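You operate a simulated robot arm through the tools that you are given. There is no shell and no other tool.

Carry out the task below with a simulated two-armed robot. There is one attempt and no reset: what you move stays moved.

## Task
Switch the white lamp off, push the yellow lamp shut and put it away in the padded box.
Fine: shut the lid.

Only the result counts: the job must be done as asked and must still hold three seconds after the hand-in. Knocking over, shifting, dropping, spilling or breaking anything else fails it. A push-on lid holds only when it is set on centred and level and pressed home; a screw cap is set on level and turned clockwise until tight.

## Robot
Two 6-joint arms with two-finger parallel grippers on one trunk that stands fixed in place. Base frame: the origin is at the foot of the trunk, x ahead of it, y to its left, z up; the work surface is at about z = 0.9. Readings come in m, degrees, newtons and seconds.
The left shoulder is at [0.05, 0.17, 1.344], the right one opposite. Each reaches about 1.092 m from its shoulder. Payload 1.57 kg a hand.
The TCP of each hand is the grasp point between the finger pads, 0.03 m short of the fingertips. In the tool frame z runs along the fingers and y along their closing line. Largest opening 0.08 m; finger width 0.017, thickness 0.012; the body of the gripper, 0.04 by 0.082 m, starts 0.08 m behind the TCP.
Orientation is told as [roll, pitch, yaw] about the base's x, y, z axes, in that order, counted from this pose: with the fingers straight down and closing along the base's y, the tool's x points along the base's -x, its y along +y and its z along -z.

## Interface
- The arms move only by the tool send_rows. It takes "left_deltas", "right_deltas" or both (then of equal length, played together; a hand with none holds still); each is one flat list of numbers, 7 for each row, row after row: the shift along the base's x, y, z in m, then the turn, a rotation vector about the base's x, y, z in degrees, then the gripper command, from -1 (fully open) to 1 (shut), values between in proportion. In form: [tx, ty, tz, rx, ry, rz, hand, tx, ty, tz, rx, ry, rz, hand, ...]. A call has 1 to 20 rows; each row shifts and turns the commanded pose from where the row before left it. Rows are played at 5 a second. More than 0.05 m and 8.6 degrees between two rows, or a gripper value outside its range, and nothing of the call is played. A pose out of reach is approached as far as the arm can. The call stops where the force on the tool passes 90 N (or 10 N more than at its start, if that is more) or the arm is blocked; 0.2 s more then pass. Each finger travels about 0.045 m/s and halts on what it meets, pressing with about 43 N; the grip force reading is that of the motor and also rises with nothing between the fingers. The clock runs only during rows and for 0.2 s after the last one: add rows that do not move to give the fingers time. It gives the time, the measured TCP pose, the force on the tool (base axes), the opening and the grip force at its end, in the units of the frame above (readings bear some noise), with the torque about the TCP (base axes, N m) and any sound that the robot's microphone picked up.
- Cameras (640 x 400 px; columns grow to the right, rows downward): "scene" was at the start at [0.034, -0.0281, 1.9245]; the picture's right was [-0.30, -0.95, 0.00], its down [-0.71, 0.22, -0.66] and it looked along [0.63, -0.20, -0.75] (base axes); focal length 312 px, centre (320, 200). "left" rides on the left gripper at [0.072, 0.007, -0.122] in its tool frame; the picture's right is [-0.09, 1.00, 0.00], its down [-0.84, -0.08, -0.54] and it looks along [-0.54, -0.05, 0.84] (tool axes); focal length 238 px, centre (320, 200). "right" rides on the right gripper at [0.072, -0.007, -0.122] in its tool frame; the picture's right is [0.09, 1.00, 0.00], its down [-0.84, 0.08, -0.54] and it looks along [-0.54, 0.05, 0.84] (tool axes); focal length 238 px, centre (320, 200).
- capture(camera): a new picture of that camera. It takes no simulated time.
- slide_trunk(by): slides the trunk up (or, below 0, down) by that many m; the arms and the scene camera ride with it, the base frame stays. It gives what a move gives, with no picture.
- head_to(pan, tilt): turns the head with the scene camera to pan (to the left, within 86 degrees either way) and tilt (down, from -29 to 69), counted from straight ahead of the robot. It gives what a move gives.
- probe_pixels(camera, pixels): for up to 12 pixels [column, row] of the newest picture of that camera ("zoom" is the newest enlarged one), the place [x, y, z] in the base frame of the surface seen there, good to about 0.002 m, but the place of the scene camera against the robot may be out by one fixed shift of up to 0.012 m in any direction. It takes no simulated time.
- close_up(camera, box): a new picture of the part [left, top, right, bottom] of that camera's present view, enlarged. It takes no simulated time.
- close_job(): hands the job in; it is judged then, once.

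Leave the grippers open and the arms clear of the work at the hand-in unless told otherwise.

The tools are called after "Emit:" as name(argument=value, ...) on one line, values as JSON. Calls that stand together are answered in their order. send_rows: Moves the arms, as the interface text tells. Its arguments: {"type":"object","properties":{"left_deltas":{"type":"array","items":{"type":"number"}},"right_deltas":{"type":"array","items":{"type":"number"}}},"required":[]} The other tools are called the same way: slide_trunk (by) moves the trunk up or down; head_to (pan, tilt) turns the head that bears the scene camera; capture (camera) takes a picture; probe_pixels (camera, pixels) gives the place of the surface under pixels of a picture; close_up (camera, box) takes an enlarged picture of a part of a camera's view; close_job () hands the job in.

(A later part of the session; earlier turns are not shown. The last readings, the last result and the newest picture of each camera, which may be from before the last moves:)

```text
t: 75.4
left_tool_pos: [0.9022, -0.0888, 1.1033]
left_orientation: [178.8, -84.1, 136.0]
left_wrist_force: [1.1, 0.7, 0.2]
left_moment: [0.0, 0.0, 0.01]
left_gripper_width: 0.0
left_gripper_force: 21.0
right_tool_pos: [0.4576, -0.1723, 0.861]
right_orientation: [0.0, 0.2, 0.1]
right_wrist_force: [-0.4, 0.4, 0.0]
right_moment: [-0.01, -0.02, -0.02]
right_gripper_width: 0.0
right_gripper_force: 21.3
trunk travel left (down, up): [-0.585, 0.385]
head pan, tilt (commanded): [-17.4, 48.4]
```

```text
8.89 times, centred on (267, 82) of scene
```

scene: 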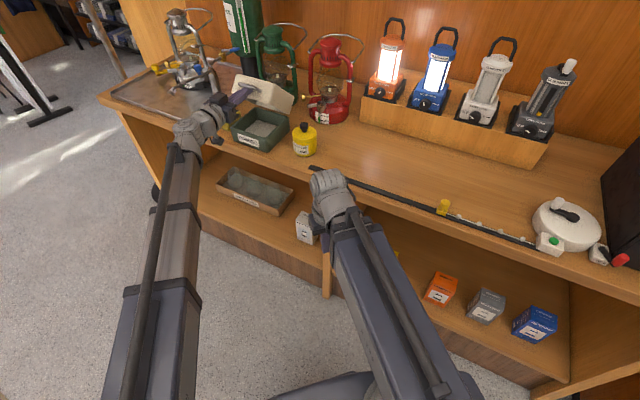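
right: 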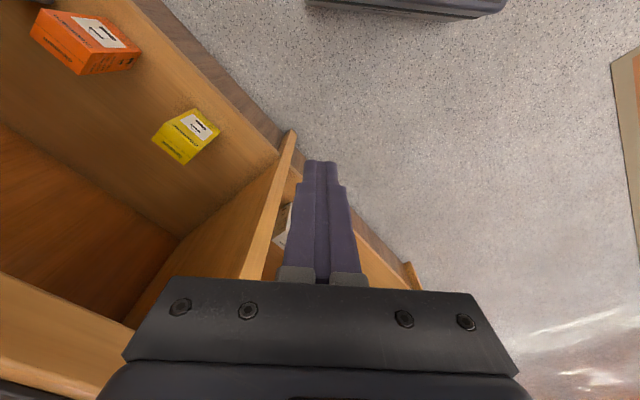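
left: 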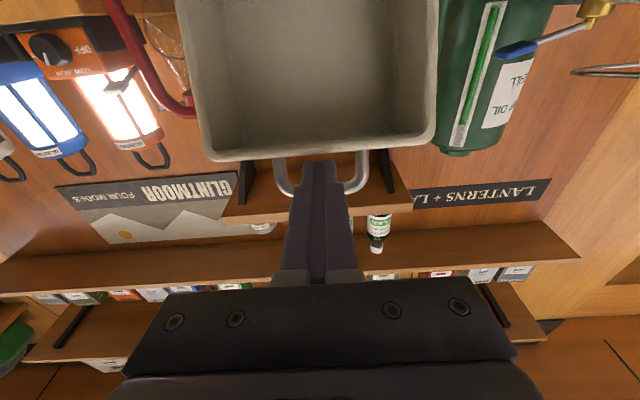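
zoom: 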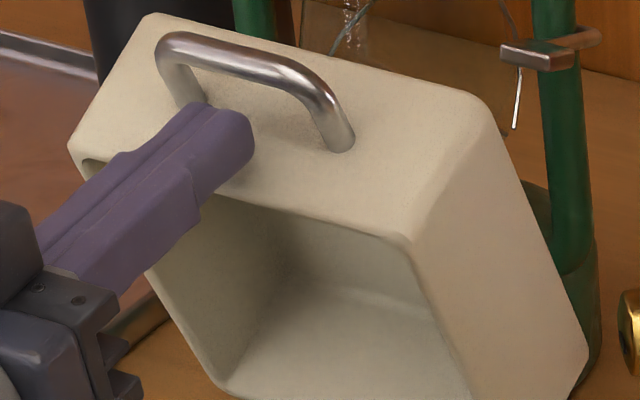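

The lid didn't move at all when I drew back, so it holds its position. I'll draw back another 8 mm, then rise to bar height.

Emit:
send_rows(left_deltas=[-0.0057, 0.0057, 0, 0, 0, 0, 1, 0, 0, 0, 0, 0, 0, 1])

Emit:
close_up(camera="scene", box=[235, 60, 299, 105])

Emit:
close_up(camera="left", box=[290, 130, 390, 210])

```text
t: 76.0
left_tool_pos: [0.8973, -0.0828, 1.1039]
left_orientation: [178.8, -84.0, 136.0]
left_wrist_force: [0.0, -0.3, 0.1]
left_moment: [0.0, -0.01, 0.01]
left_gripper_width: 0.0002
left_gripper_force: 22.0
right_tool_pos: [0.4562, -0.1736, 0.8604]
right_orientation: [0.1, 0.2, 0.1]
right_wrist_force: [0.6, -0.8, -0.1]
right_moment: [0.03, -0.02, -0.03]
right_gripper_width: 0.0
right_gripper_force: 21.0
trunk travel left (down, up): [-0.585, 0.385]
head pan, tilt (commanded): [-17.4, 48.4]
```

```text
8.89 times, centred on (267, 82) of scene
```

zoom: 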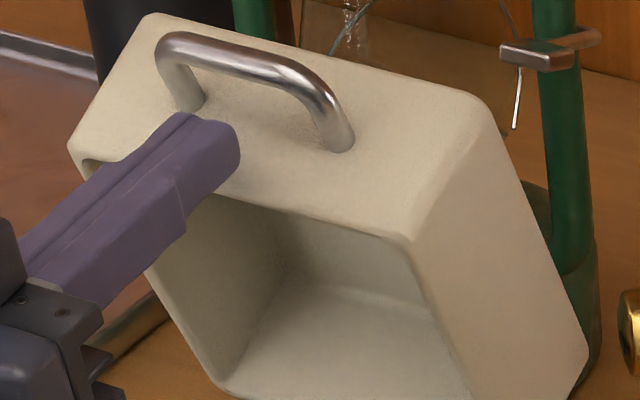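

```text
5.00 times, centred on (340, 170) of left
```

zoom: 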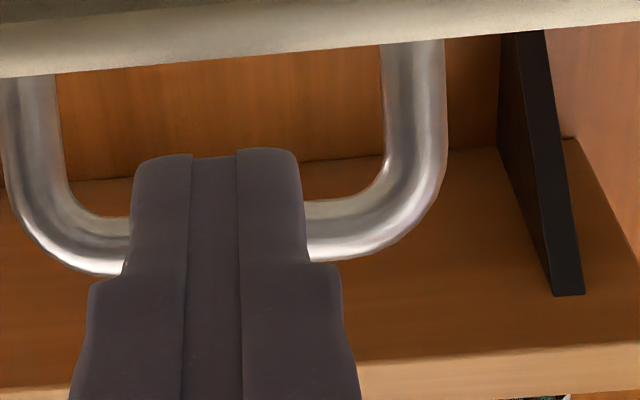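

The finger is free and the lid stands still by itself, so the hinge has some friction. I'll rise 11 mm to bar height and push the bar back to open the lid to about 90°.

Emit:
slide_trunk(by=0.011)

Emit:
send_rows(left_deltas=[0.006, -0.006, 0, 0, 0, 0, 1, 0.006, -0.006, 0, 0, 0, 0, 1, 0.006, -0.006, 0, 0, 0, 0, 1, 0.006, -0.006, 0, 0, 0, 0, 1, 0, 0, 0, 0, 0, 0, 1])

Emit:
close_up(camera="scene", box=[220, 50, 310, 140])

Emit:
capture(camera="left")

```text
t: 76.6
left_tool_pos: [0.8949, -0.0831, 1.1146]
left_orientation: [178.9, -84.1, 135.9]
left_wrist_force: [0.3, 1.0, -0.3]
left_moment: [0.01, -0.02, 0.02]
left_gripper_width: 0.0004
left_gripper_force: 21.7
right_tool_pos: [0.4576, -0.1741, 0.8707]
right_orientation: [0.0, 0.2, 0.1]
right_wrist_force: [-0.1, -0.4, 0.1]
right_moment: [0.0, 0.01, -0.03]
right_gripper_width: 0.0002
right_gripper_force: 21.2
trunk travel left (down, up): [-0.596, 0.374]
head pan, tilt (commanded): [-17.4, 48.4]
```

```text
t: 77.8
left_tool_pos: [0.9201, -0.1076, 1.1142]
left_orientation: [178.9, -84.1, 135.9]
left_wrist_force: [-0.5, 0.1, -0.6]
left_moment: [0.0, -0.01, 0.05]
left_gripper_width: 0.0
left_gripper_force: 21.0
right_tool_pos: [0.4578, -0.1732, 0.8717]
right_orientation: [0.0, 0.3, 0.1]
right_wrist_force: [0.4, 0.3, -0.2]
right_moment: [-0.04, 0.0, 0.0]
right_gripper_width: 0.0
right_gripper_force: 21.6
trunk travel left (down, up): [-0.596, 0.374]
head pan, tilt (commanded): [-17.4, 48.4]
```

```text
4.44 times, centred on (265, 95) of scene
```

zoom: 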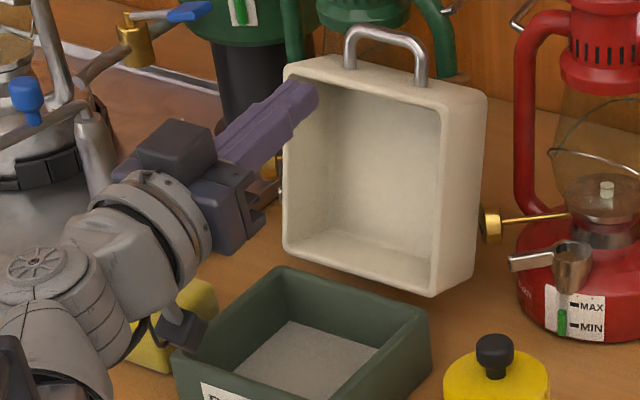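

```text
taken
```

left: 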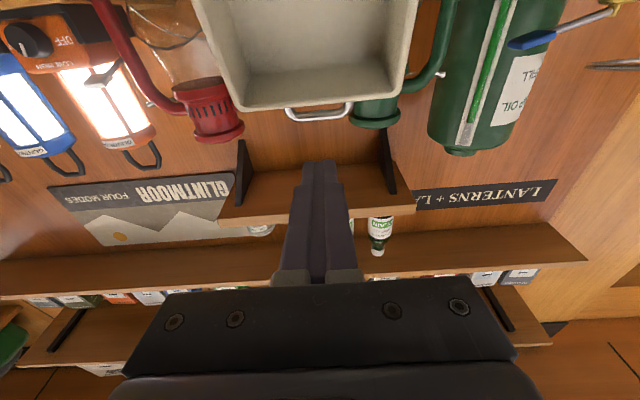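

The lid swung fully open and now stands by itself, clear of the finger and of the lanterns. I'll draw the left hand straight back out and to the side, and check the lid stays.

Emit:
send_rows(left_deltas=[-0.03, 0.03, 0, 0, 0, 0, 1, -0.032, 0.032, 0, 0, 0, 0, 1, -0.032, 0.032, 0, 0, 0, 0, 1, -0.032, 0.032, 0, 0, 0, 0, 1, -0.032, 0.032, 0, 0, 0, 0, 1, -0.032, 0.032, 0, 0, 0, 0, 1, -0.032, 0.032, 0, 0, 0, 0, 1, 0, 0, 0, 0, 0, 0, 1])

Emit:
capture(camera="scene")

Emit:
close_up(camera="scene", box=[210, 50, 340, 170])

```text
t: 79.6
left_tool_pos: [0.6984, 0.1135, 1.114]
left_orientation: [178.7, -84.3, 136.1]
left_wrist_force: [1.1, -0.3, -0.6]
left_moment: [-0.01, 0.02, 0.01]
left_gripper_width: 0.0
left_gripper_force: 21.3
right_tool_pos: [0.4582, -0.1733, 0.8706]
right_orientation: [0.0, 0.2, 0.1]
right_wrist_force: [-0.1, 0.3, 0.2]
right_moment: [-0.02, 0.01, 0.0]
right_gripper_width: 0.0
right_gripper_force: 21.4
trunk travel left (down, up): [-0.596, 0.374]
head pan, tilt (commanded): [-17.4, 48.4]
```

```text
taken
```

scene: 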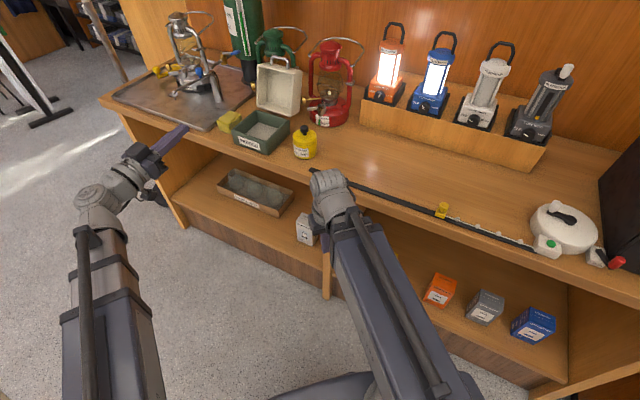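

```text
3.33 times, centred on (275, 110) of scene
```

zoom: 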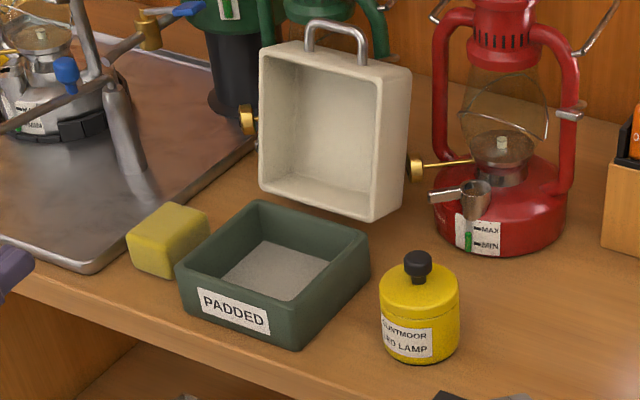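

The lid stays open. I'll zoom in on the shut lamp to judge where to grip it.

Emit:
close_up(camera="scene", box=[280, 115, 330, 165])

Emit:
capture(camera="left")

```text
8.00 times, centred on (305, 140) of scene
```

zoom: 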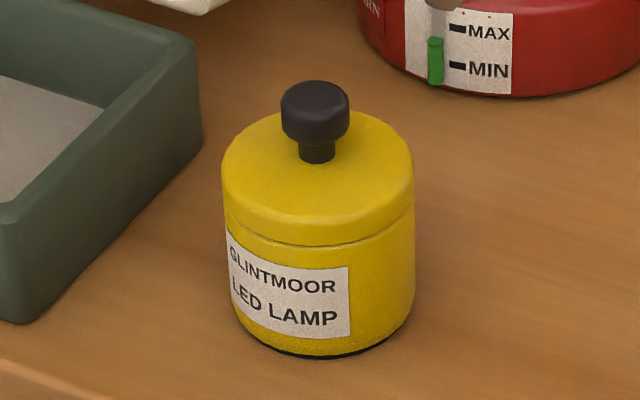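

```text
taken
```

left: 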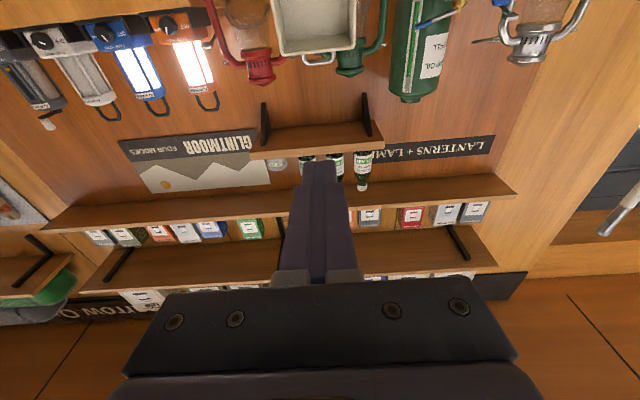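

I'll grip only the lamp's lower body so lifting can't pull it open again. For that the right hand will come in from the front with its fingers slanting 45° down. First I'll raise the trunk 0.12 m, then turn and tilt the right hand, open it, and move the left hand further aside.

Emit:
slide_trunk(by=0.12)

Emit:
send_rows(left_deltas=[-0.0082, 0.0072, 0, 0, 0, 0, 1, -0.0082, 0.0072, 0, 0, 0, 0, 1, -0.0082, 0.0072, 0, 0, 0, 0, 1, -0.0082, 0.0072, 0, 0, 0, 0, 1, -0.0082, 0.0072, 0, 0, 0, 0, 1, -0.0082, 0.0072, 0, 0, 0, 0, 1, -0.0082, 0.0072, 0, 0, 0, 0, 1, -0.0082, 0.0072, 0, 0, 0, 0, 1, -0.0082, 0.0072, 0, 0, 0, 0, 1, -0.0082, 0.0072, 0, 0, 0, 0, 1, -0.0082, 0.0072, 0, 0, 0, 0, 1, -0.0082, 0.0072, 0, 0, 0, 0, 1, 0, 0, 0, 0, 0, 0, 1], right_deltas=[0.0185, 0.0063, 0, 0, 0, -7.5, -1, 0.0185, 0.0063, 0, 0, 0, -7.5, -1, 0.0185, 0.0063, 0, 0, 0, -7.5, -1, 0.0185, 0.0063, 0, 0, 0, -7.5, -1, 0.0185, 0.0063, 0, 0, 0, -7.5, -1, 0.0185, 0.0063, 0, 0, 0, -7.5, -1, 0.0185, 0.0063, 0.0019, -5.3, -5.3, 0, -1, 0.0185, 0.0063, 0.0056, -5.3, -5.3, 0, -1, 0.0185, 0.0063, 0.0093, -5.3, -5.3, 0, -1, 0.0185, 0.0063, 0.0128, -5.3, -5.3, 0, -1, 0.0185, 0.0063, 0.0161, -5.3, -5.3, 0, -1, 0.0185, 0.0063, 0.0191, -5.3, -5.3, 0, -1, 0, 0, 0, 0, 0, 0, -1])

Emit:
capture(camera="right")

Emit:
capture(camera="scene")

```text
t: 81.1
left_tool_pos: [0.6993, 0.1135, 1.234]
left_orientation: [178.8, -84.1, 136.1]
left_wrist_force: [-0.5, -0.6, 0.4]
left_moment: [0.0, 0.03, 0.0]
left_gripper_width: 0.0
left_gripper_force: 21.6
right_tool_pos: [0.4574, -0.1738, 0.9912]
right_orientation: [0.1, 0.2, 0.1]
right_wrist_force: [0.6, 0.1, 0.7]
right_moment: [-0.01, 0.02, -0.01]
right_gripper_width: 0.0003
right_gripper_force: 21.1
trunk travel left (down, up): [-0.716, 0.254]
head pan, tilt (commanded): [-17.4, 48.4]
```

```text
t: 83.9
left_tool_pos: [0.6, 0.1992, 1.2331]
left_orientation: [178.9, -84.2, 136.1]
left_wrist_force: [0.1, 0.8, 0.4]
left_moment: [-0.01, -0.04, 0.02]
left_gripper_width: 0.0
left_gripper_force: 21.4
right_tool_pos: [0.6796, -0.0966, 1.0549]
right_orientation: [0.0, -44.9, -44.9]
right_wrist_force: [-0.1, 0.4, -0.1]
right_moment: [0.04, 0.04, 0.0]
right_gripper_width: 0.0801
right_gripper_force: 0.0
trunk travel left (down, up): [-0.716, 0.254]
head pan, tilt (commanded): [-17.4, 48.4]
```

```text
taken
```

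right: 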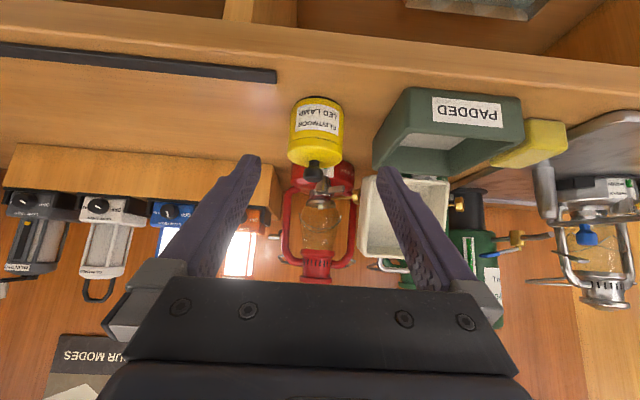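

```text
taken
```

scene: 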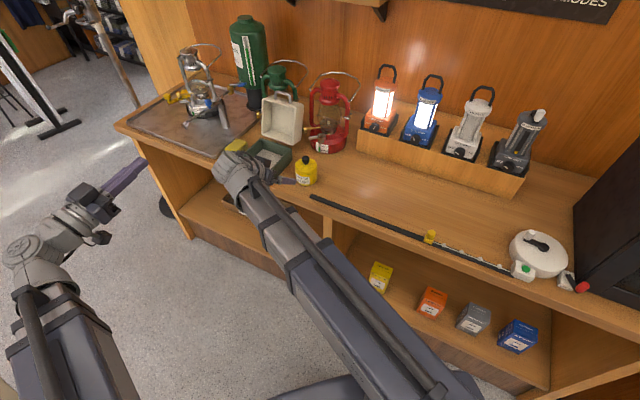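

The right hand is at a 45° slant in front of the lamp. I'll zoom on the lamp and the open box and measure their exact positions.

Emit:
close_up(camera="right", box=[270, 80, 366, 190])

Emit:
probe_pixels(camera="right", pixels=[[292, 130], [341, 130], [316, 130], [316, 145], [316, 155], [291, 150], [338, 150], [316, 102], [294, 110], [342, 110], [313, 175], [316, 162]])

Emit:
close_up(camera="right", box=[360, 80, 540, 200])

Emit:
probe_pixels(camera="right", pixels=[[402, 92], [515, 100], [377, 165], [450, 150], [420, 140], [480, 145], [400, 150], [385, 140], [510, 140], [405, 130], [515, 130], [465, 175]])

```text
3.64 times, centred on (318, 135) of right
```

zoom: 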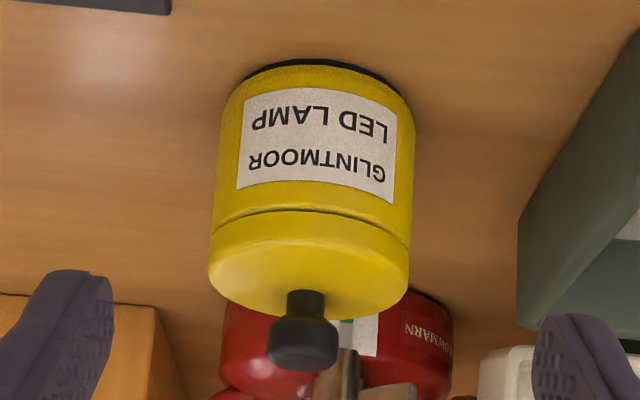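

```text
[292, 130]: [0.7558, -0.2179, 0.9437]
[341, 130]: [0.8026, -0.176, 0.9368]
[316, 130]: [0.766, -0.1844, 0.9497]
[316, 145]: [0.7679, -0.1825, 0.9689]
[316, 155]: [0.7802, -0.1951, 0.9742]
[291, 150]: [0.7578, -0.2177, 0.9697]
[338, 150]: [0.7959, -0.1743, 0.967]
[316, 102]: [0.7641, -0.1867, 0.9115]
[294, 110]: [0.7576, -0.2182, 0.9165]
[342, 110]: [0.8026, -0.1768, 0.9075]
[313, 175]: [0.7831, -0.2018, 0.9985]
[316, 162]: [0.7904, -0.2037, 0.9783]
```

```text
3.33 times, centred on (450, 140) of right
```

zoom: 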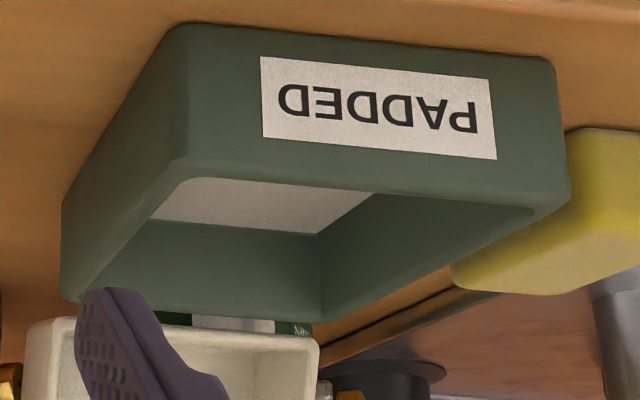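

```text
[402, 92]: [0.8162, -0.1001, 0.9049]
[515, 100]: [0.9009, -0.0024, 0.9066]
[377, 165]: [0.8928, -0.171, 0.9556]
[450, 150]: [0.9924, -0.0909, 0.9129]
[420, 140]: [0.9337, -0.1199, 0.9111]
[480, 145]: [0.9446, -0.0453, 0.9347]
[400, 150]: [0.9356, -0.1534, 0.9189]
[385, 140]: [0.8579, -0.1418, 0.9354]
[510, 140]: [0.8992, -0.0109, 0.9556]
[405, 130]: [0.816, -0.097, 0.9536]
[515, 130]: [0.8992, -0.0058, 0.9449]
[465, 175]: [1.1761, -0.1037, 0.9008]
```

The lamp's cap and base have the same radius, about 0.0345, around u=0.412, n=-0.7065. The box floor is at z≈0.911, its walls reach z≈0.956, and its centre is near u=0.572, n=-0.709. I'll lower the trunk 0.119 m to gripping height while still off the counter's edge.

Emit:
slide_trunk(by=-0.119)

Emit:
capture(camera="right")

```text
t: 85.4
left_tool_pos: [0.6, 0.1996, 1.1146]
left_orientation: [178.8, -84.2, 136.0]
left_wrist_force: [0.3, 0.9, -0.8]
left_moment: [0.0, -0.01, -0.01]
left_gripper_width: 0.0
left_gripper_force: 21.5
right_tool_pos: [0.6801, -0.0972, 0.9361]
right_orientation: [0.0, -44.8, -44.9]
right_wrist_force: [-0.6, -0.2, 0.3]
right_moment: [0.0, 0.02, 0.0]
right_gripper_width: 0.0797
right_gripper_force: 0.1
trunk travel left (down, up): [-0.597, 0.373]
head pan, tilt (commanded): [-17.4, 48.4]
```

```text
taken
```

right: 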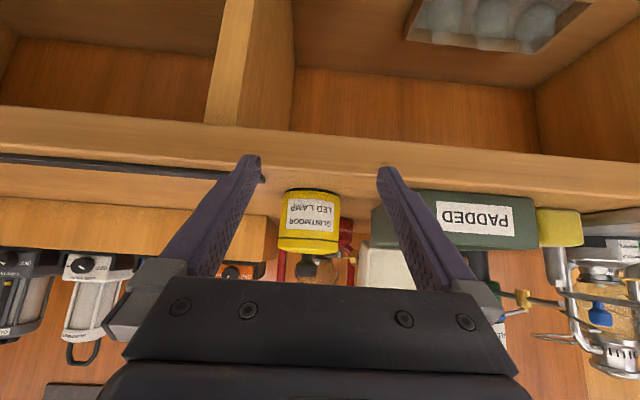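

The black strip's end shows near the left finger at about (225,172). I'll probe it to be sure my path clears it.

Emit:
probe_pixels(camera="right", pixels=[[228, 174], [222, 172], [200, 168], [215, 170], [232, 176], [235, 180], [270, 178], [230, 160], [313, 195], [289, 200], [338, 200]])

Emit:
close_up(camera="right", box=[180, 140, 400, 270])

```text
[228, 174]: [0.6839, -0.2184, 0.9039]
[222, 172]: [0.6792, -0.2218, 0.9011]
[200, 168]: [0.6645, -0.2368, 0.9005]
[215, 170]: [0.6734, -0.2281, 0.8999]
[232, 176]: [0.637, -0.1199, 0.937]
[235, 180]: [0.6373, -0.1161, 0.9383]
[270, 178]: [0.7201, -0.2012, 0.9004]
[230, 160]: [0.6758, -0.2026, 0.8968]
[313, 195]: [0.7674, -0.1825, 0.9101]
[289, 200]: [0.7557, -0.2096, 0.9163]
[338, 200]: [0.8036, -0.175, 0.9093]
```

```text
2.91 times, centred on (290, 205) of right
```

zoom: 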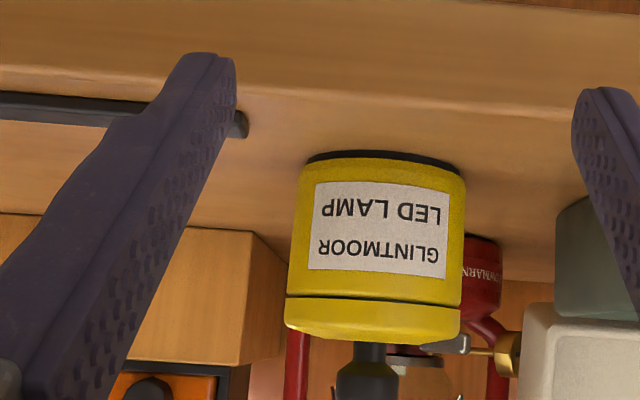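

The strip's end sits behind the left finger in this view. I'll probe right at its end to get its reach and height.

Emit:
probe_pixels(camera="zoom", pixels=[[242, 122], [242, 112], [238, 130], [246, 125], [100, 105], [100, 118], [60, 100], [244, 135], [260, 125]])

```text
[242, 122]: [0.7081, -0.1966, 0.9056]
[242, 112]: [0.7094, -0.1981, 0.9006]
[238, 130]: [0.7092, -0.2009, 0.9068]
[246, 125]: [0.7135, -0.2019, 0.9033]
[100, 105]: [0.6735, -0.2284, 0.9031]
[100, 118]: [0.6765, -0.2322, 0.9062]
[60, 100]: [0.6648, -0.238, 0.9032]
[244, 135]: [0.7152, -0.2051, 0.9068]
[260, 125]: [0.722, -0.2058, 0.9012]
```

The strip's end is at u=0.361 and 7 mm high, right under the finger's path. So I'll raise 0.03 m, move in over it until the fingers straddle the lamp, then lower.

Emit:
slide_trunk(by=0.03)

Emit:
send_rows(right_deltas=[0.0206, -0.0206, 0, 0, 0, 0, -1, 0.0206, -0.0206, 0, 0, 0, 0, -1, 0.0206, -0.0206, 0, 0, 0, 0, -1, 0.0206, -0.0206, 0, 0, 0, 0, -1, 0.0206, -0.0206, 0, 0, 0, 0, -1, 0, 0, 0, 0, 0, 0, -1])

Emit:
capture(camera="right")

Emit:
capture(camera="scene")

```text
t: 86.2
left_tool_pos: [0.5994, 0.1988, 1.1438]
left_orientation: [178.9, -84.2, 135.9]
left_wrist_force: [-0.5, 0.3, 0.8]
left_moment: [0.03, -0.01, 0.02]
left_gripper_width: 0.0
left_gripper_force: 20.9
right_tool_pos: [0.6808, -0.0967, 0.9665]
right_orientation: [0.0, -44.8, -45.0]
right_wrist_force: [0.2, 0.1, 0.5]
right_moment: [0.0, 0.01, -0.01]
right_gripper_width: 0.0799
right_gripper_force: 0.0
trunk travel left (down, up): [-0.627, 0.343]
head pan, tilt (commanded): [-17.4, 48.4]
```

```text
t: 87.5
left_tool_pos: [0.5993, 0.199, 1.1443]
left_orientation: [178.8, -84.1, 135.9]
left_wrist_force: [0.3, 0.0, 0.2]
left_moment: [0.04, -0.01, -0.04]
left_gripper_width: 0.0
left_gripper_force: 20.8
right_tool_pos: [0.7822, -0.1997, 0.9641]
right_orientation: [0.0, -44.8, -44.9]
right_wrist_force: [0.0, 0.3, -0.3]
right_moment: [-0.03, -0.02, -0.03]
right_gripper_width: 0.0803
right_gripper_force: 0.1
trunk travel left (down, up): [-0.627, 0.343]
head pan, tilt (commanded): [-17.4, 48.4]
```

```text
taken
```

right: 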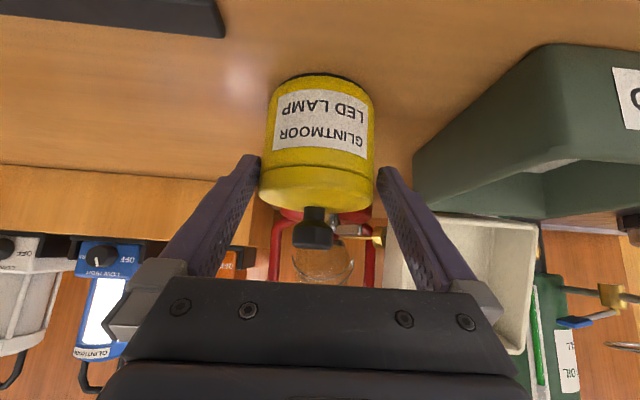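

```text
taken
```

scene: 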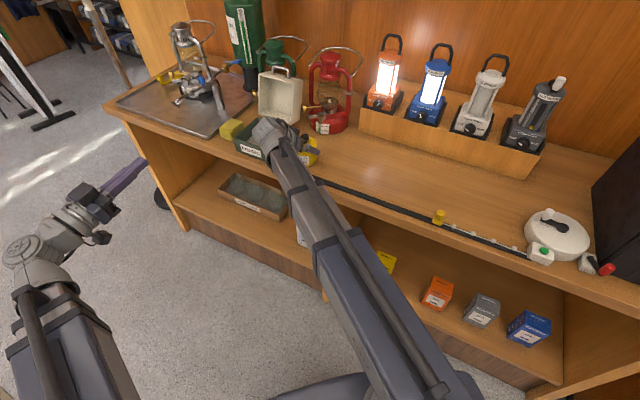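

The lamp is centred between the fingers at (318,150). I'll lower 0.026 m so they meet only the lower body, then close.

Emit:
slide_trunk(by=-0.026)

Emit:
close_up(camera="right", box=[220, 80, 420, 260])

Emit:
send_rows(right_deltas=[0, 0, 0, 0, 0, 0, -0.7, 0, 0, 0, 0, 0, 0, -0.4, 0, 0, 0, 0, 0, 0, 0.0, 0, 0, 0, 0, 0, 0, 0.0, 0, 0, 0, 0, 0, 0, 0.0])

Emit:
close_up(camera="right", box=[220, 80, 420, 260])

```text
t: 88.3
left_tool_pos: [0.6002, 0.1998, 1.1177]
left_orientation: [178.8, -84.2, 136.0]
left_wrist_force: [1.9, -0.8, -0.5]
left_moment: [0.05, -0.02, 0.0]
left_gripper_width: 0.0
left_gripper_force: 21.6
right_tool_pos: [0.7814, -0.1988, 0.9394]
right_orientation: [0.1, -44.7, -44.9]
right_wrist_force: [0.0, 0.1, 0.1]
right_moment: [0.02, -0.02, 0.0]
right_gripper_width: 0.0799
right_gripper_force: 0.1
trunk travel left (down, up): [-0.601, 0.369]
head pan, tilt (commanded): [-17.4, 48.4]
```

```text
2.22 times, centred on (320, 170) of right
```

zoom: 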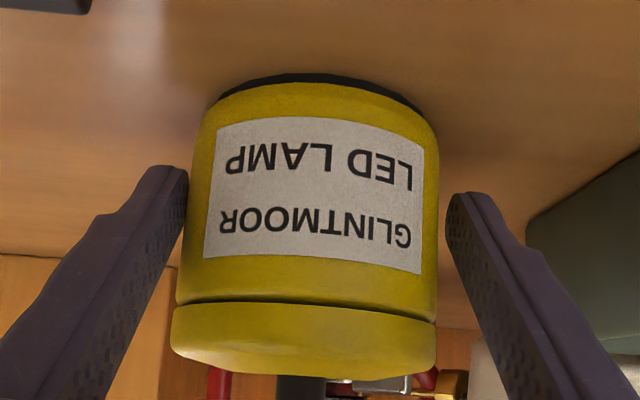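

```text
t: 89.5
left_tool_pos: [0.6, 0.1993, 1.119]
left_orientation: [178.7, -84.1, 136.1]
left_wrist_force: [0.5, 0.2, -0.5]
left_moment: [0.0, 0.0, -0.01]
left_gripper_width: 0.0
left_gripper_force: 20.8
right_tool_pos: [0.7823, -0.1998, 0.9406]
right_orientation: [0.0, -44.8, -44.9]
right_wrist_force: [-1.1, -1.7, 0.6]
right_moment: [-0.12, 0.09, 0.0]
right_gripper_width: 0.0731
right_gripper_force: 42.9
trunk travel left (down, up): [-0.601, 0.369]
head pan, tilt (commanded): [-17.4, 48.4]
```

```text
2.22 times, centred on (320, 170) of right
```

zoom: 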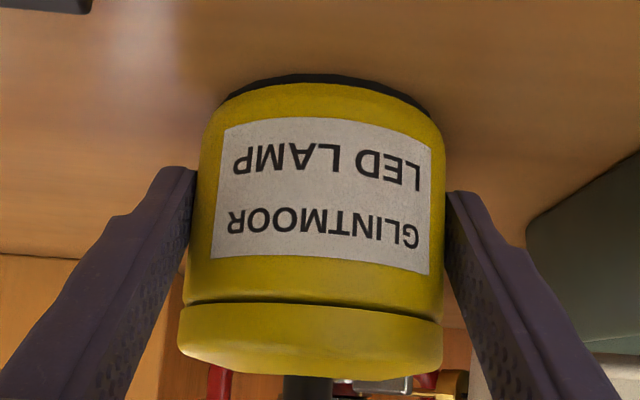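

The lamp is gripped on its lower body: width 0.073 m, 43 N. I'll lift 0.02 m first to check that it comes up whole, then lift the rest.

Emit:
slide_trunk(by=0.02)

Emit:
capture(camera="right")

Emit:
slide_trunk(by=0.075)

Emit:
capture(camera="right")

Emit:
capture(camera="scene")

```text
t: 90.1
left_tool_pos: [0.6005, 0.199, 1.138]
left_orientation: [179.0, -84.2, 135.9]
left_wrist_force: [-0.3, 0.1, -0.3]
left_moment: [0.01, -0.01, -0.01]
left_gripper_width: 0.0
left_gripper_force: 21.3
right_tool_pos: [0.7829, -0.2003, 0.96]
right_orientation: [0.0, -44.8, -45.0]
right_wrist_force: [-0.1, -1.0, -5.6]
right_moment: [0.08, 0.08, 0.02]
right_gripper_width: 0.0729
right_gripper_force: 42.9
trunk travel left (down, up): [-0.621, 0.349]
head pan, tilt (commanded): [-17.4, 48.4]
```

```text
taken
```

right: 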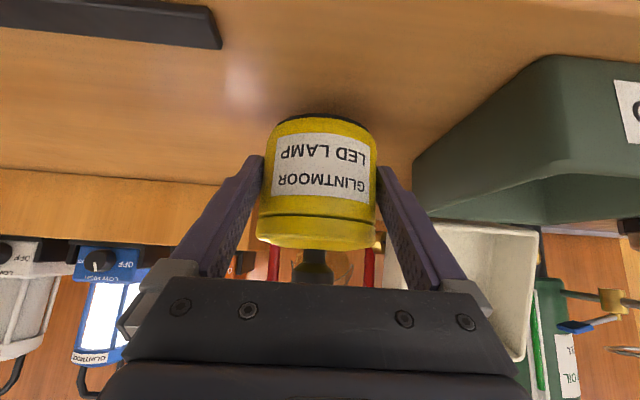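

```text
t: 91.3
left_tool_pos: [0.6006, 0.199, 1.2136]
left_orientation: [178.9, -84.1, 135.8]
left_wrist_force: [-0.7, 0.2, -0.9]
left_moment: [-0.01, 0.03, -0.02]
left_gripper_width: 0.0
left_gripper_force: 21.2
right_tool_pos: [0.7825, -0.1998, 1.0337]
right_orientation: [0.0, -44.8, -44.8]
right_wrist_force: [0.4, 0.1, -4.7]
right_moment: [0.05, 0.07, 0.03]
right_gripper_width: 0.0731
right_gripper_force: 43.4
trunk travel left (down, up): [-0.696, 0.274]
head pan, tilt (commanded): [-17.4, 48.4]
```

```text
taken
```

right: 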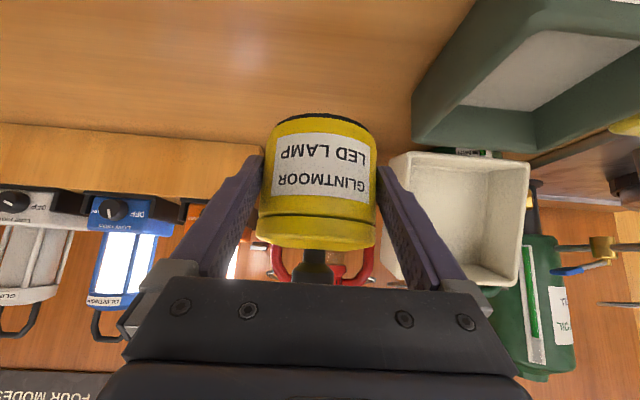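

```text
taken
```

scene: 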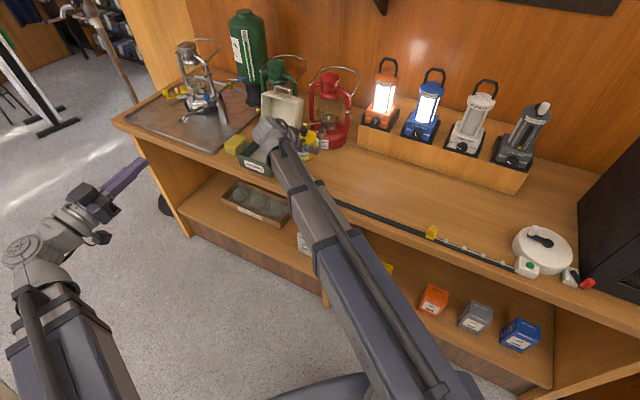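

The lamp came up whole, still shut, and weighs about 0.5 kg. Its bottom is at z≈0.993, above the box walls at 0.956. I'll carry it 0.16 m along the shelf to over the box's centre.

Emit:
send_rows(right_deltas=[0.01445, 0.01383, 0, 0, 0, 0, 0.0, 0.01445, 0.01383, 0, 0, 0, 0, 0.0, 0.01445, 0.01383, 0, 0, 0, 0, 0.0, 0.01445, 0.01383, 0, 0, 0, 0, 0.0, 0.01445, 0.01383, 0, 0, 0, 0, 0.0, 0.01445, 0.01383, 0, 0, 0, 0, 0.0, 0.01445, 0.01383, 0, 0, 0, 0, 0.0, 0.01445, 0.01383, 0, 0, 0, 0, 0.0, 0, 0, 0, 0, 0, 0, 0.0])

Emit:
capture(camera="right")

Emit:
capture(camera="scene")

```text
t: 93.3
left_tool_pos: [0.6009, 0.2005, 1.2119]
left_orientation: [178.9, -84.1, 136.0]
left_wrist_force: [0.6, -0.7, 0.0]
left_moment: [-0.02, -0.01, 0.02]
left_gripper_width: 0.0
left_gripper_force: 21.3
right_tool_pos: [0.8979, -0.088, 1.0345]
right_orientation: [0.0, -44.9, -44.9]
right_wrist_force: [-0.2, -1.2, -4.5]
right_moment: [0.04, 0.07, 0.02]
right_gripper_width: 0.0727
right_gripper_force: 43.0
trunk travel left (down, up): [-0.696, 0.274]
head pan, tilt (commanded): [-17.4, 48.4]
```

```text
taken
```

right: 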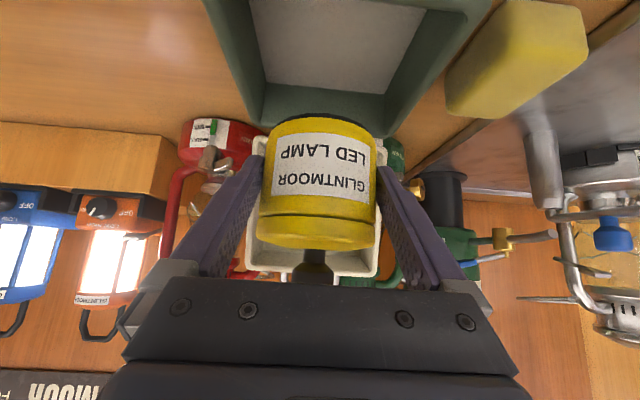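

```text
taken
```

scene: 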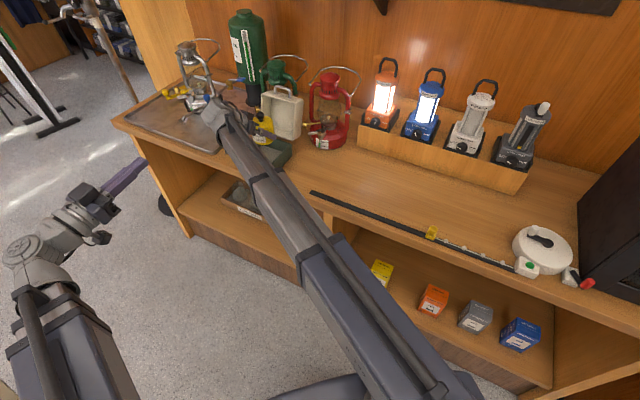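

The lamp hangs over the box. I'll zoom in on the box's inner walls and probe them to check the lamp is centred before lowering.

Emit:
close_up(camera="right", box=[190, 0, 500, 160])

Emit:
probe_pixels(camera="right", pixels=[[262, 80], [268, 90], [390, 90], [384, 100], [240, 60], [235, 90], [440, 60], [425, 100], [350, 98], [300, 103], [258, 118], [392, 125]])

```text
2.06 times, centred on (345, 80) of right
```

zoom: 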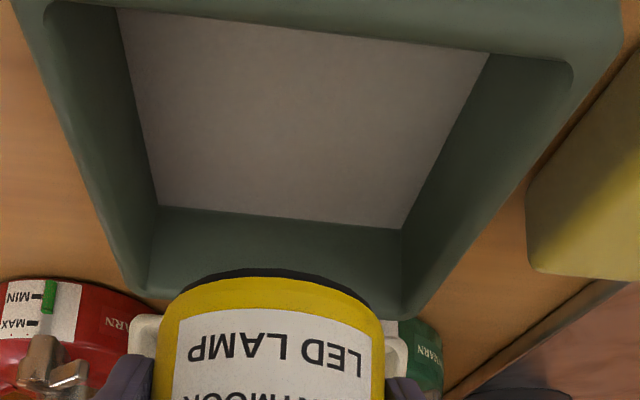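

```text
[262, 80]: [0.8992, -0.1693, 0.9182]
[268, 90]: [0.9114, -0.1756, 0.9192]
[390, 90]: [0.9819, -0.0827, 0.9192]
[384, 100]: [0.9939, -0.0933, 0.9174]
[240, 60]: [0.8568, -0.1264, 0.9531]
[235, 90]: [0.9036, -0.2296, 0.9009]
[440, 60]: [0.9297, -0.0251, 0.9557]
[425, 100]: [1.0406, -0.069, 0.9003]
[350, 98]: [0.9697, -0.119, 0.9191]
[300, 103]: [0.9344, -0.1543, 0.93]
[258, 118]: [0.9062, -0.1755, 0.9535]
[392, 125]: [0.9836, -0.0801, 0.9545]
```

The box's inside spans u=0.516 to 0.637 and n down to -0.770, so its centre is u≈0.576. I'll shift 3 mm and lower 0.07 m, then finish in small steps.

Emit:
send_rows(right_deltas=[0.002, 0.0024, 0, 0, 0, 0, 0.0, 0, 0, 0, 0, 0, 0, 0.0])

Emit:
slide_trunk(by=-0.07)

Emit:
capture(camera="right")

Emit:
close_up(camera="scene", box=[190, 60, 330, 190])

```text
t: 93.9
left_tool_pos: [0.5997, 0.1994, 1.2127]
left_orientation: [179.0, -84.2, 135.8]
left_wrist_force: [0.2, -0.3, 0.3]
left_moment: [0.04, 0.01, -0.02]
left_gripper_width: 0.0001
left_gripper_force: 21.2
right_tool_pos: [0.8994, -0.0853, 1.0352]
right_orientation: [0.0, -44.9, -45.0]
right_wrist_force: [-0.2, -0.4, -4.4]
right_moment: [0.05, 0.07, 0.0]
right_gripper_width: 0.073
right_gripper_force: 42.8
trunk travel left (down, up): [-0.696, 0.274]
head pan, tilt (commanded): [-17.4, 48.4]
```

```text
t: 94.9
left_tool_pos: [0.6005, 0.1996, 1.1436]
left_orientation: [178.8, -84.2, 135.9]
left_wrist_force: [0.9, 0.1, -0.2]
left_moment: [0.02, 0.01, -0.02]
left_gripper_width: 0.0
left_gripper_force: 21.3
right_tool_pos: [0.8979, -0.0864, 0.9649]
right_orientation: [0.0, -45.0, -44.9]
right_wrist_force: [0.5, 0.9, -4.3]
right_moment: [0.03, 0.08, 0.02]
right_gripper_width: 0.0725
right_gripper_force: 42.9
trunk travel left (down, up): [-0.626, 0.344]
head pan, tilt (commanded): [-17.4, 48.4]
```

```text
taken
```

right: 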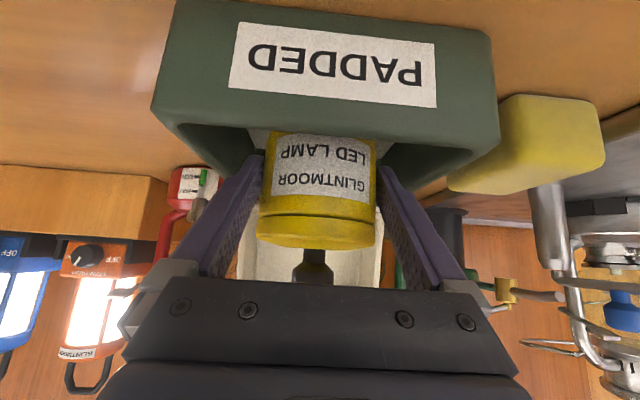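

```text
3.08 times, centred on (260, 125) of scene
```

zoom: 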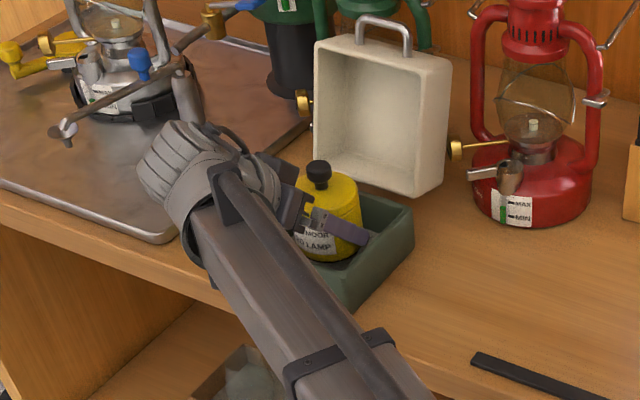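

The lamp is between the box walls and still hanging free at -4.3 N. I'll lower it in small steps until the weight comes off.

Emit:
slide_trunk(by=-0.009)

Emit:
slide_trunk(by=-0.003)

```text
t: 95.5
left_tool_pos: [0.6002, 0.1989, 1.135]
left_orientation: [179.0, -84.2, 135.8]
left_wrist_force: [-0.1, -0.5, -0.6]
left_moment: [-0.01, 0.0, -0.02]
left_gripper_width: 0.0
left_gripper_force: 20.8
right_tool_pos: [0.8997, -0.0874, 0.9561]
right_orientation: [0.0, -44.8, -44.9]
right_wrist_force: [-0.5, 0.2, -4.5]
right_moment: [0.03, 0.08, -0.01]
right_gripper_width: 0.0726
right_gripper_force: 43.0
trunk travel left (down, up): [-0.617, 0.353]
head pan, tilt (commanded): [-17.4, 48.4]
```

```text
t: 96.0
left_tool_pos: [0.6004, 0.2013, 1.131]
left_orientation: [179.0, -84.2, 135.8]
left_wrist_force: [-0.3, 0.2, 0.4]
left_moment: [-0.05, -0.03, 0.01]
left_gripper_width: 0.0001
left_gripper_force: 21.0
right_tool_pos: [0.8988, -0.0854, 0.9523]
right_orientation: [-0.1, -44.9, -44.9]
right_wrist_force: [1.0, 0.5, -5.1]
right_moment: [0.05, 0.03, 0.02]
right_gripper_width: 0.0727
right_gripper_force: 43.0
trunk travel left (down, up): [-0.614, 0.356]
head pan, tilt (commanded): [-17.4, 48.4]
```

Still hanging. I'll keep going down in 2 mm steps.

Emit:
slide_trunk(by=-0.002)

Emit:
slide_trunk(by=-0.002)

```text
t: 96.6
left_tool_pos: [0.6004, 0.2017, 1.1291]
left_orientation: [179.1, -84.2, 135.8]
left_wrist_force: [0.1, -0.7, 0.0]
left_moment: [0.05, -0.02, 0.01]
left_gripper_width: 0.0
left_gripper_force: 20.6
right_tool_pos: [0.8985, -0.0856, 0.9513]
right_orientation: [0.0, -44.9, -44.9]
right_wrist_force: [-0.2, 0.3, -4.5]
right_moment: [0.03, 0.05, -0.03]
right_gripper_width: 0.0731
right_gripper_force: 42.8
trunk travel left (down, up): [-0.612, 0.358]
head pan, tilt (commanded): [-17.4, 48.4]
```

```text
t: 97.1
left_tool_pos: [0.6005, 0.1992, 1.1262]
left_orientation: [179.0, -84.2, 135.8]
left_wrist_force: [-0.5, -1.4, -0.6]
left_moment: [-0.01, 0.01, 0.0]
left_gripper_width: 0.0002
left_gripper_force: 21.4
right_tool_pos: [0.8991, -0.0872, 0.9484]
right_orientation: [0.1, -45.0, -44.8]
right_wrist_force: [0.4, -0.8, -3.8]
right_moment: [0.05, 0.07, 0.01]
right_gripper_width: 0.0729
right_gripper_force: 42.6
trunk travel left (down, up): [-0.61, 0.36]
head pan, tilt (commanded): [-17.4, 48.4]
```

Emit:
slide_trunk(by=-0.002)

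Emit:
close_up(camera="right", box=[140, 0, 510, 260])

```text
t: 97.6
left_tool_pos: [0.5983, 0.1992, 1.1255]
left_orientation: [178.7, -84.1, 136.1]
left_wrist_force: [-0.3, 0.0, -0.5]
left_moment: [0.01, -0.01, 0.01]
left_gripper_width: 0.0
left_gripper_force: 21.6
right_tool_pos: [0.8984, -0.0856, 0.9474]
right_orientation: [0.0, -45.1, -44.9]
right_wrist_force: [3.9, 0.9, 10.1]
right_moment: [0.22, 0.12, -0.01]
right_gripper_width: 0.073
right_gripper_force: 43.1
trunk travel left (down, up): [-0.608, 0.362]
head pan, tilt (commanded): [-17.4, 48.4]
```

```text
1.54 times, centred on (325, 130) of right
```

zoom: 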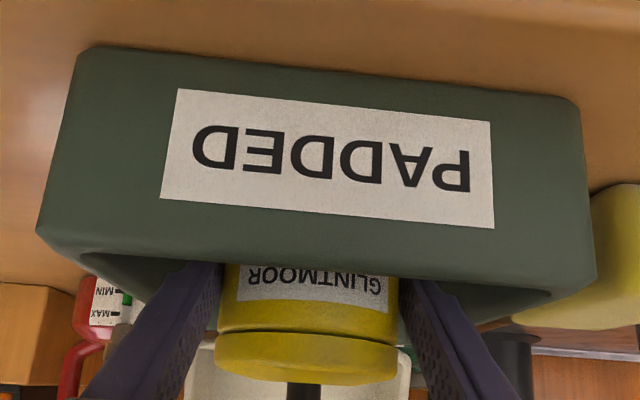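

The lamp has touched down on the padding, with the force now +10 N. I'll open the fingers fully and then raise straight up.

Emit:
send_rows(right_deltas=[0, 0, 0, 0, 0, 0, -0.9, 0, 0, 0, 0, 0, 0, -1, 0, 0, 0, 0, 0, 0, -1])

Emit:
slide_trunk(by=0.012)

Emit:
close_up(camera="right", box=[140, 0, 510, 260])

```text
t: 98.4
left_tool_pos: [0.5996, 0.1995, 1.1259]
left_orientation: [178.8, -84.3, 135.9]
left_wrist_force: [0.6, 0.0, 0.0]
left_moment: [0.0, -0.01, 0.0]
left_gripper_width: 0.0
left_gripper_force: 21.9
right_tool_pos: [0.8997, -0.0855, 0.9476]
right_orientation: [0.1, -45.0, -44.9]
right_wrist_force: [0.0, -0.9, 0.2]
right_moment: [0.02, -0.02, 0.0]
right_gripper_width: 0.0802
right_gripper_force: 0.0
trunk travel left (down, up): [-0.608, 0.362]
head pan, tilt (commanded): [-17.4, 48.4]
```

```text
t: 99.0
left_tool_pos: [0.5995, 0.1996, 1.1375]
left_orientation: [179.0, -84.2, 136.0]
left_wrist_force: [0.4, -0.8, -0.4]
left_moment: [0.0, 0.02, 0.0]
left_gripper_width: 0.0
left_gripper_force: 20.6
right_tool_pos: [0.8988, -0.0858, 0.9583]
right_orientation: [0.0, -44.9, -45.0]
right_wrist_force: [-0.4, 0.1, 0.4]
right_moment: [-0.02, -0.02, 0.0]
right_gripper_width: 0.08
right_gripper_force: 0.0
trunk travel left (down, up): [-0.62, 0.35]
head pan, tilt (commanded): [-17.4, 48.4]
```

```text
1.54 times, centred on (325, 130) of right
```

zoom: 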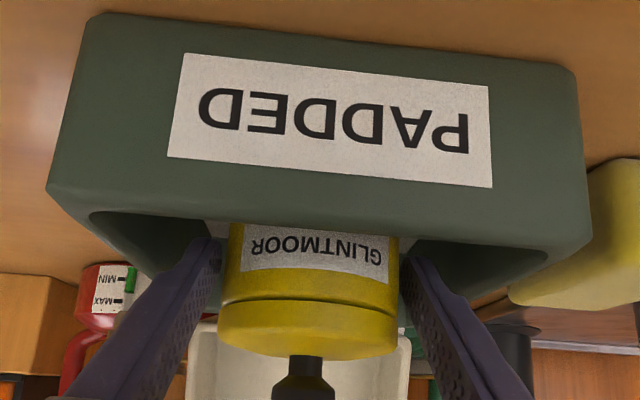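

The lamp stays in the box as the hand rises. I'll raise 0.1 m more and look at the result.

Emit:
slide_trunk(by=0.1)

Emit:
capture(camera="right")

Emit:
close_up(camera="scene", box=[190, 60, 330, 190])

```text
t: 100.3
left_tool_pos: [0.5988, 0.1997, 1.2371]
left_orientation: [178.9, -84.3, 135.8]
left_wrist_force: [0.0, -0.8, -0.3]
left_moment: [-0.01, 0.0, 0.01]
left_gripper_width: 0.0
left_gripper_force: 21.2
right_tool_pos: [0.8985, -0.0859, 1.0584]
right_orientation: [-0.1, -44.9, -44.8]
right_wrist_force: [-0.8, 0.4, 0.2]
right_moment: [-0.01, 0.05, 0.0]
right_gripper_width: 0.0798
right_gripper_force: 0.0
trunk travel left (down, up): [-0.72, 0.25]
head pan, tilt (commanded): [-17.4, 48.4]
```

```text
taken
```

right: 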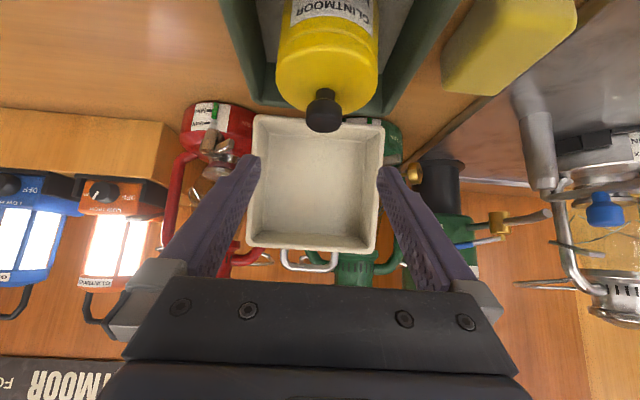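

```text
3.08 times, centred on (260, 125) of scene
```

zoom: 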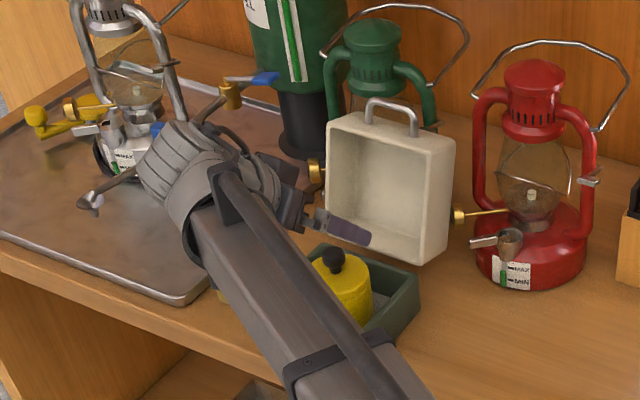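

The lamp stands shut in the padded box. Now for the lid: I'll probe the open lid and its handle bar, at about (312,265) in the right view, to plan pulling it forward.

Emit:
close_up(camera="right", box=[230, 100, 420, 290])

Emit:
probe_pixels(camera="right", pixels=[[300, 270], [315, 271], [330, 270], [286, 258], [335, 260], [260, 240], [370, 245], [315, 243], [258, 125], [380, 130], [315, 180], [315, 225]])

Emit:
probe_pixels(camera="scene", pixels=[[297, 96], [300, 94], [318, 100], [330, 107], [327, 125], [318, 140], [300, 98], [305, 96], [310, 97], [321, 103], [298, 110], [325, 112]])

```text
2.11 times, centred on (325, 195) of right
```

zoom: 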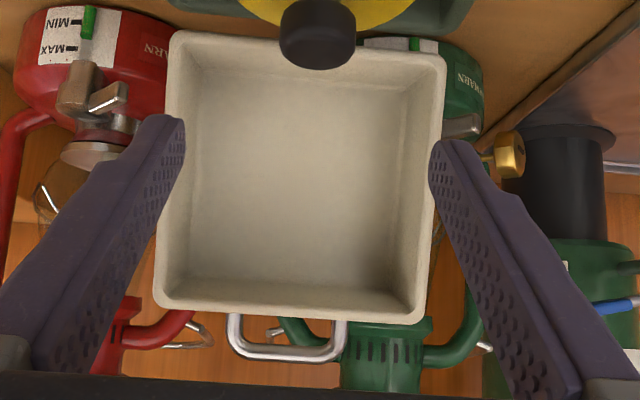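

```text
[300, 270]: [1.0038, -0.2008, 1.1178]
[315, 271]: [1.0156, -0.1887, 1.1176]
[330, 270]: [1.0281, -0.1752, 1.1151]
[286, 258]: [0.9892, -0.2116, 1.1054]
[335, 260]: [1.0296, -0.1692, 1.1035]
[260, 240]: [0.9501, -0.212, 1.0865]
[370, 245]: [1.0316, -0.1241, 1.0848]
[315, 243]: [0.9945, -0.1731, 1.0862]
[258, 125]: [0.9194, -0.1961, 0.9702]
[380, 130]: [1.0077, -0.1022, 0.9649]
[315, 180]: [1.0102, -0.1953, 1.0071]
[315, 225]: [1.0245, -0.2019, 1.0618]
```

```text
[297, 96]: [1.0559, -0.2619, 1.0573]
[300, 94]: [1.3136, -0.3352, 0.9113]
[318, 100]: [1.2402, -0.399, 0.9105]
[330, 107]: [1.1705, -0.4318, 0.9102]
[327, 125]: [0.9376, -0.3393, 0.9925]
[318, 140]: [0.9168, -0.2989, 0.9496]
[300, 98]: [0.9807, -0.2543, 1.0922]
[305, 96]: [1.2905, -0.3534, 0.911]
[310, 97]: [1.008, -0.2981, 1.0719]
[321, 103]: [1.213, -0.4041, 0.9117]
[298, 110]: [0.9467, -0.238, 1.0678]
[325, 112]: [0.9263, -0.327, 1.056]
```

The open lid stands at about 98°, with its handle bar at n≈-0.855, z≈1.114, u≈0.578. I'll close the right fingers, rise above the bar, reach over it and hook it from behind with the slanted fingers.

Emit:
slide_trunk(by=0.107)

Emit:
send_rows(right_deltas=[0.012, -0.01, 0, 0, 0, 0, 0, 0.016, -0.0145, 0, 0, 0, 0, 1, 0.016, -0.0145, 0, 0, 0, 0, 1, 0.016, -0.0145, 0, 0, 0, 0, 1, 0.016, -0.0145, 0, 0, 0, 0, 1, 0.016, -0.0145, 0, 0, 0, 0, 1, 0.016, -0.0145, 0, 0, 0, 0, 1, 0.016, -0.0145, 0, 0, 0, 0, 1, 0, 0, 0, 0, 0, 0, 1])

Emit:
capture(camera="right")

Emit:
capture(camera="scene")

```text
t: 101.7
left_tool_pos: [0.6004, 0.2004, 1.3425]
left_orientation: [178.9, -84.2, 135.8]
left_wrist_force: [-0.4, 0.6, -0.1]
left_moment: [0.0, -0.01, -0.03]
left_gripper_width: 0.0
left_gripper_force: 21.8
right_tool_pos: [0.8984, -0.0858, 1.166]
right_orientation: [0.0, -44.8, -44.8]
right_wrist_force: [-0.5, -1.2, -0.2]
right_moment: [0.0, 0.02, -0.02]
right_gripper_width: 0.0797
right_gripper_force: 0.0
trunk travel left (down, up): [-0.827, 0.143]
head pan, tilt (commanded): [-17.4, 48.4]
```

```text
t: 103.7
left_tool_pos: [0.6004, 0.2005, 1.3442]
left_orientation: [178.8, -84.2, 136.0]
left_wrist_force: [-0.4, -1.0, 0.5]
left_moment: [-0.02, -0.03, -0.01]
left_gripper_width: 0.0
left_gripper_force: 20.9
right_tool_pos: [1.0237, -0.1969, 1.1663]
right_orientation: [0.0, -44.9, -45.0]
right_wrist_force: [-0.1, -0.8, 0.4]
right_moment: [-0.03, -0.01, -0.01]
right_gripper_width: 0.0
right_gripper_force: 20.9
trunk travel left (down, up): [-0.827, 0.143]
head pan, tilt (commanded): [-17.4, 48.4]
```

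```text
taken
```

right: 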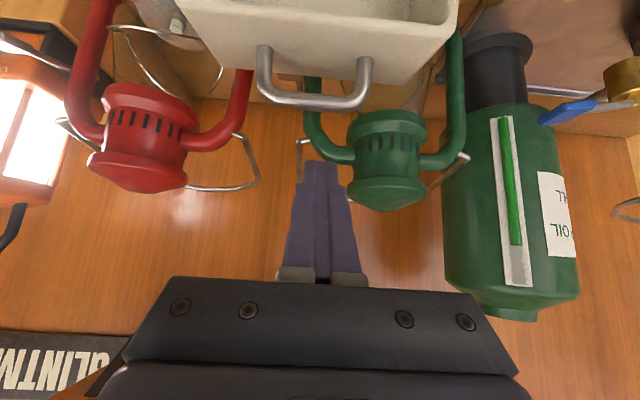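

```text
taken
```

scene: 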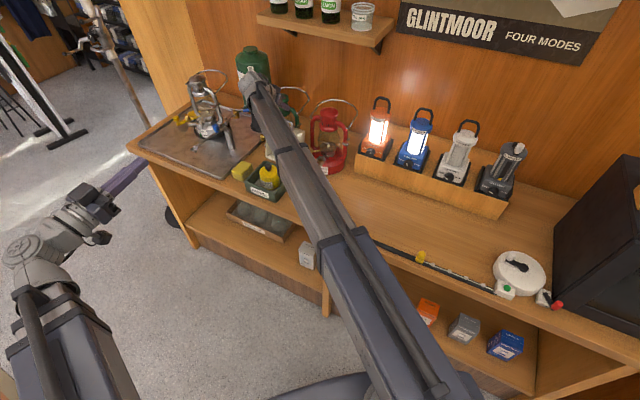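

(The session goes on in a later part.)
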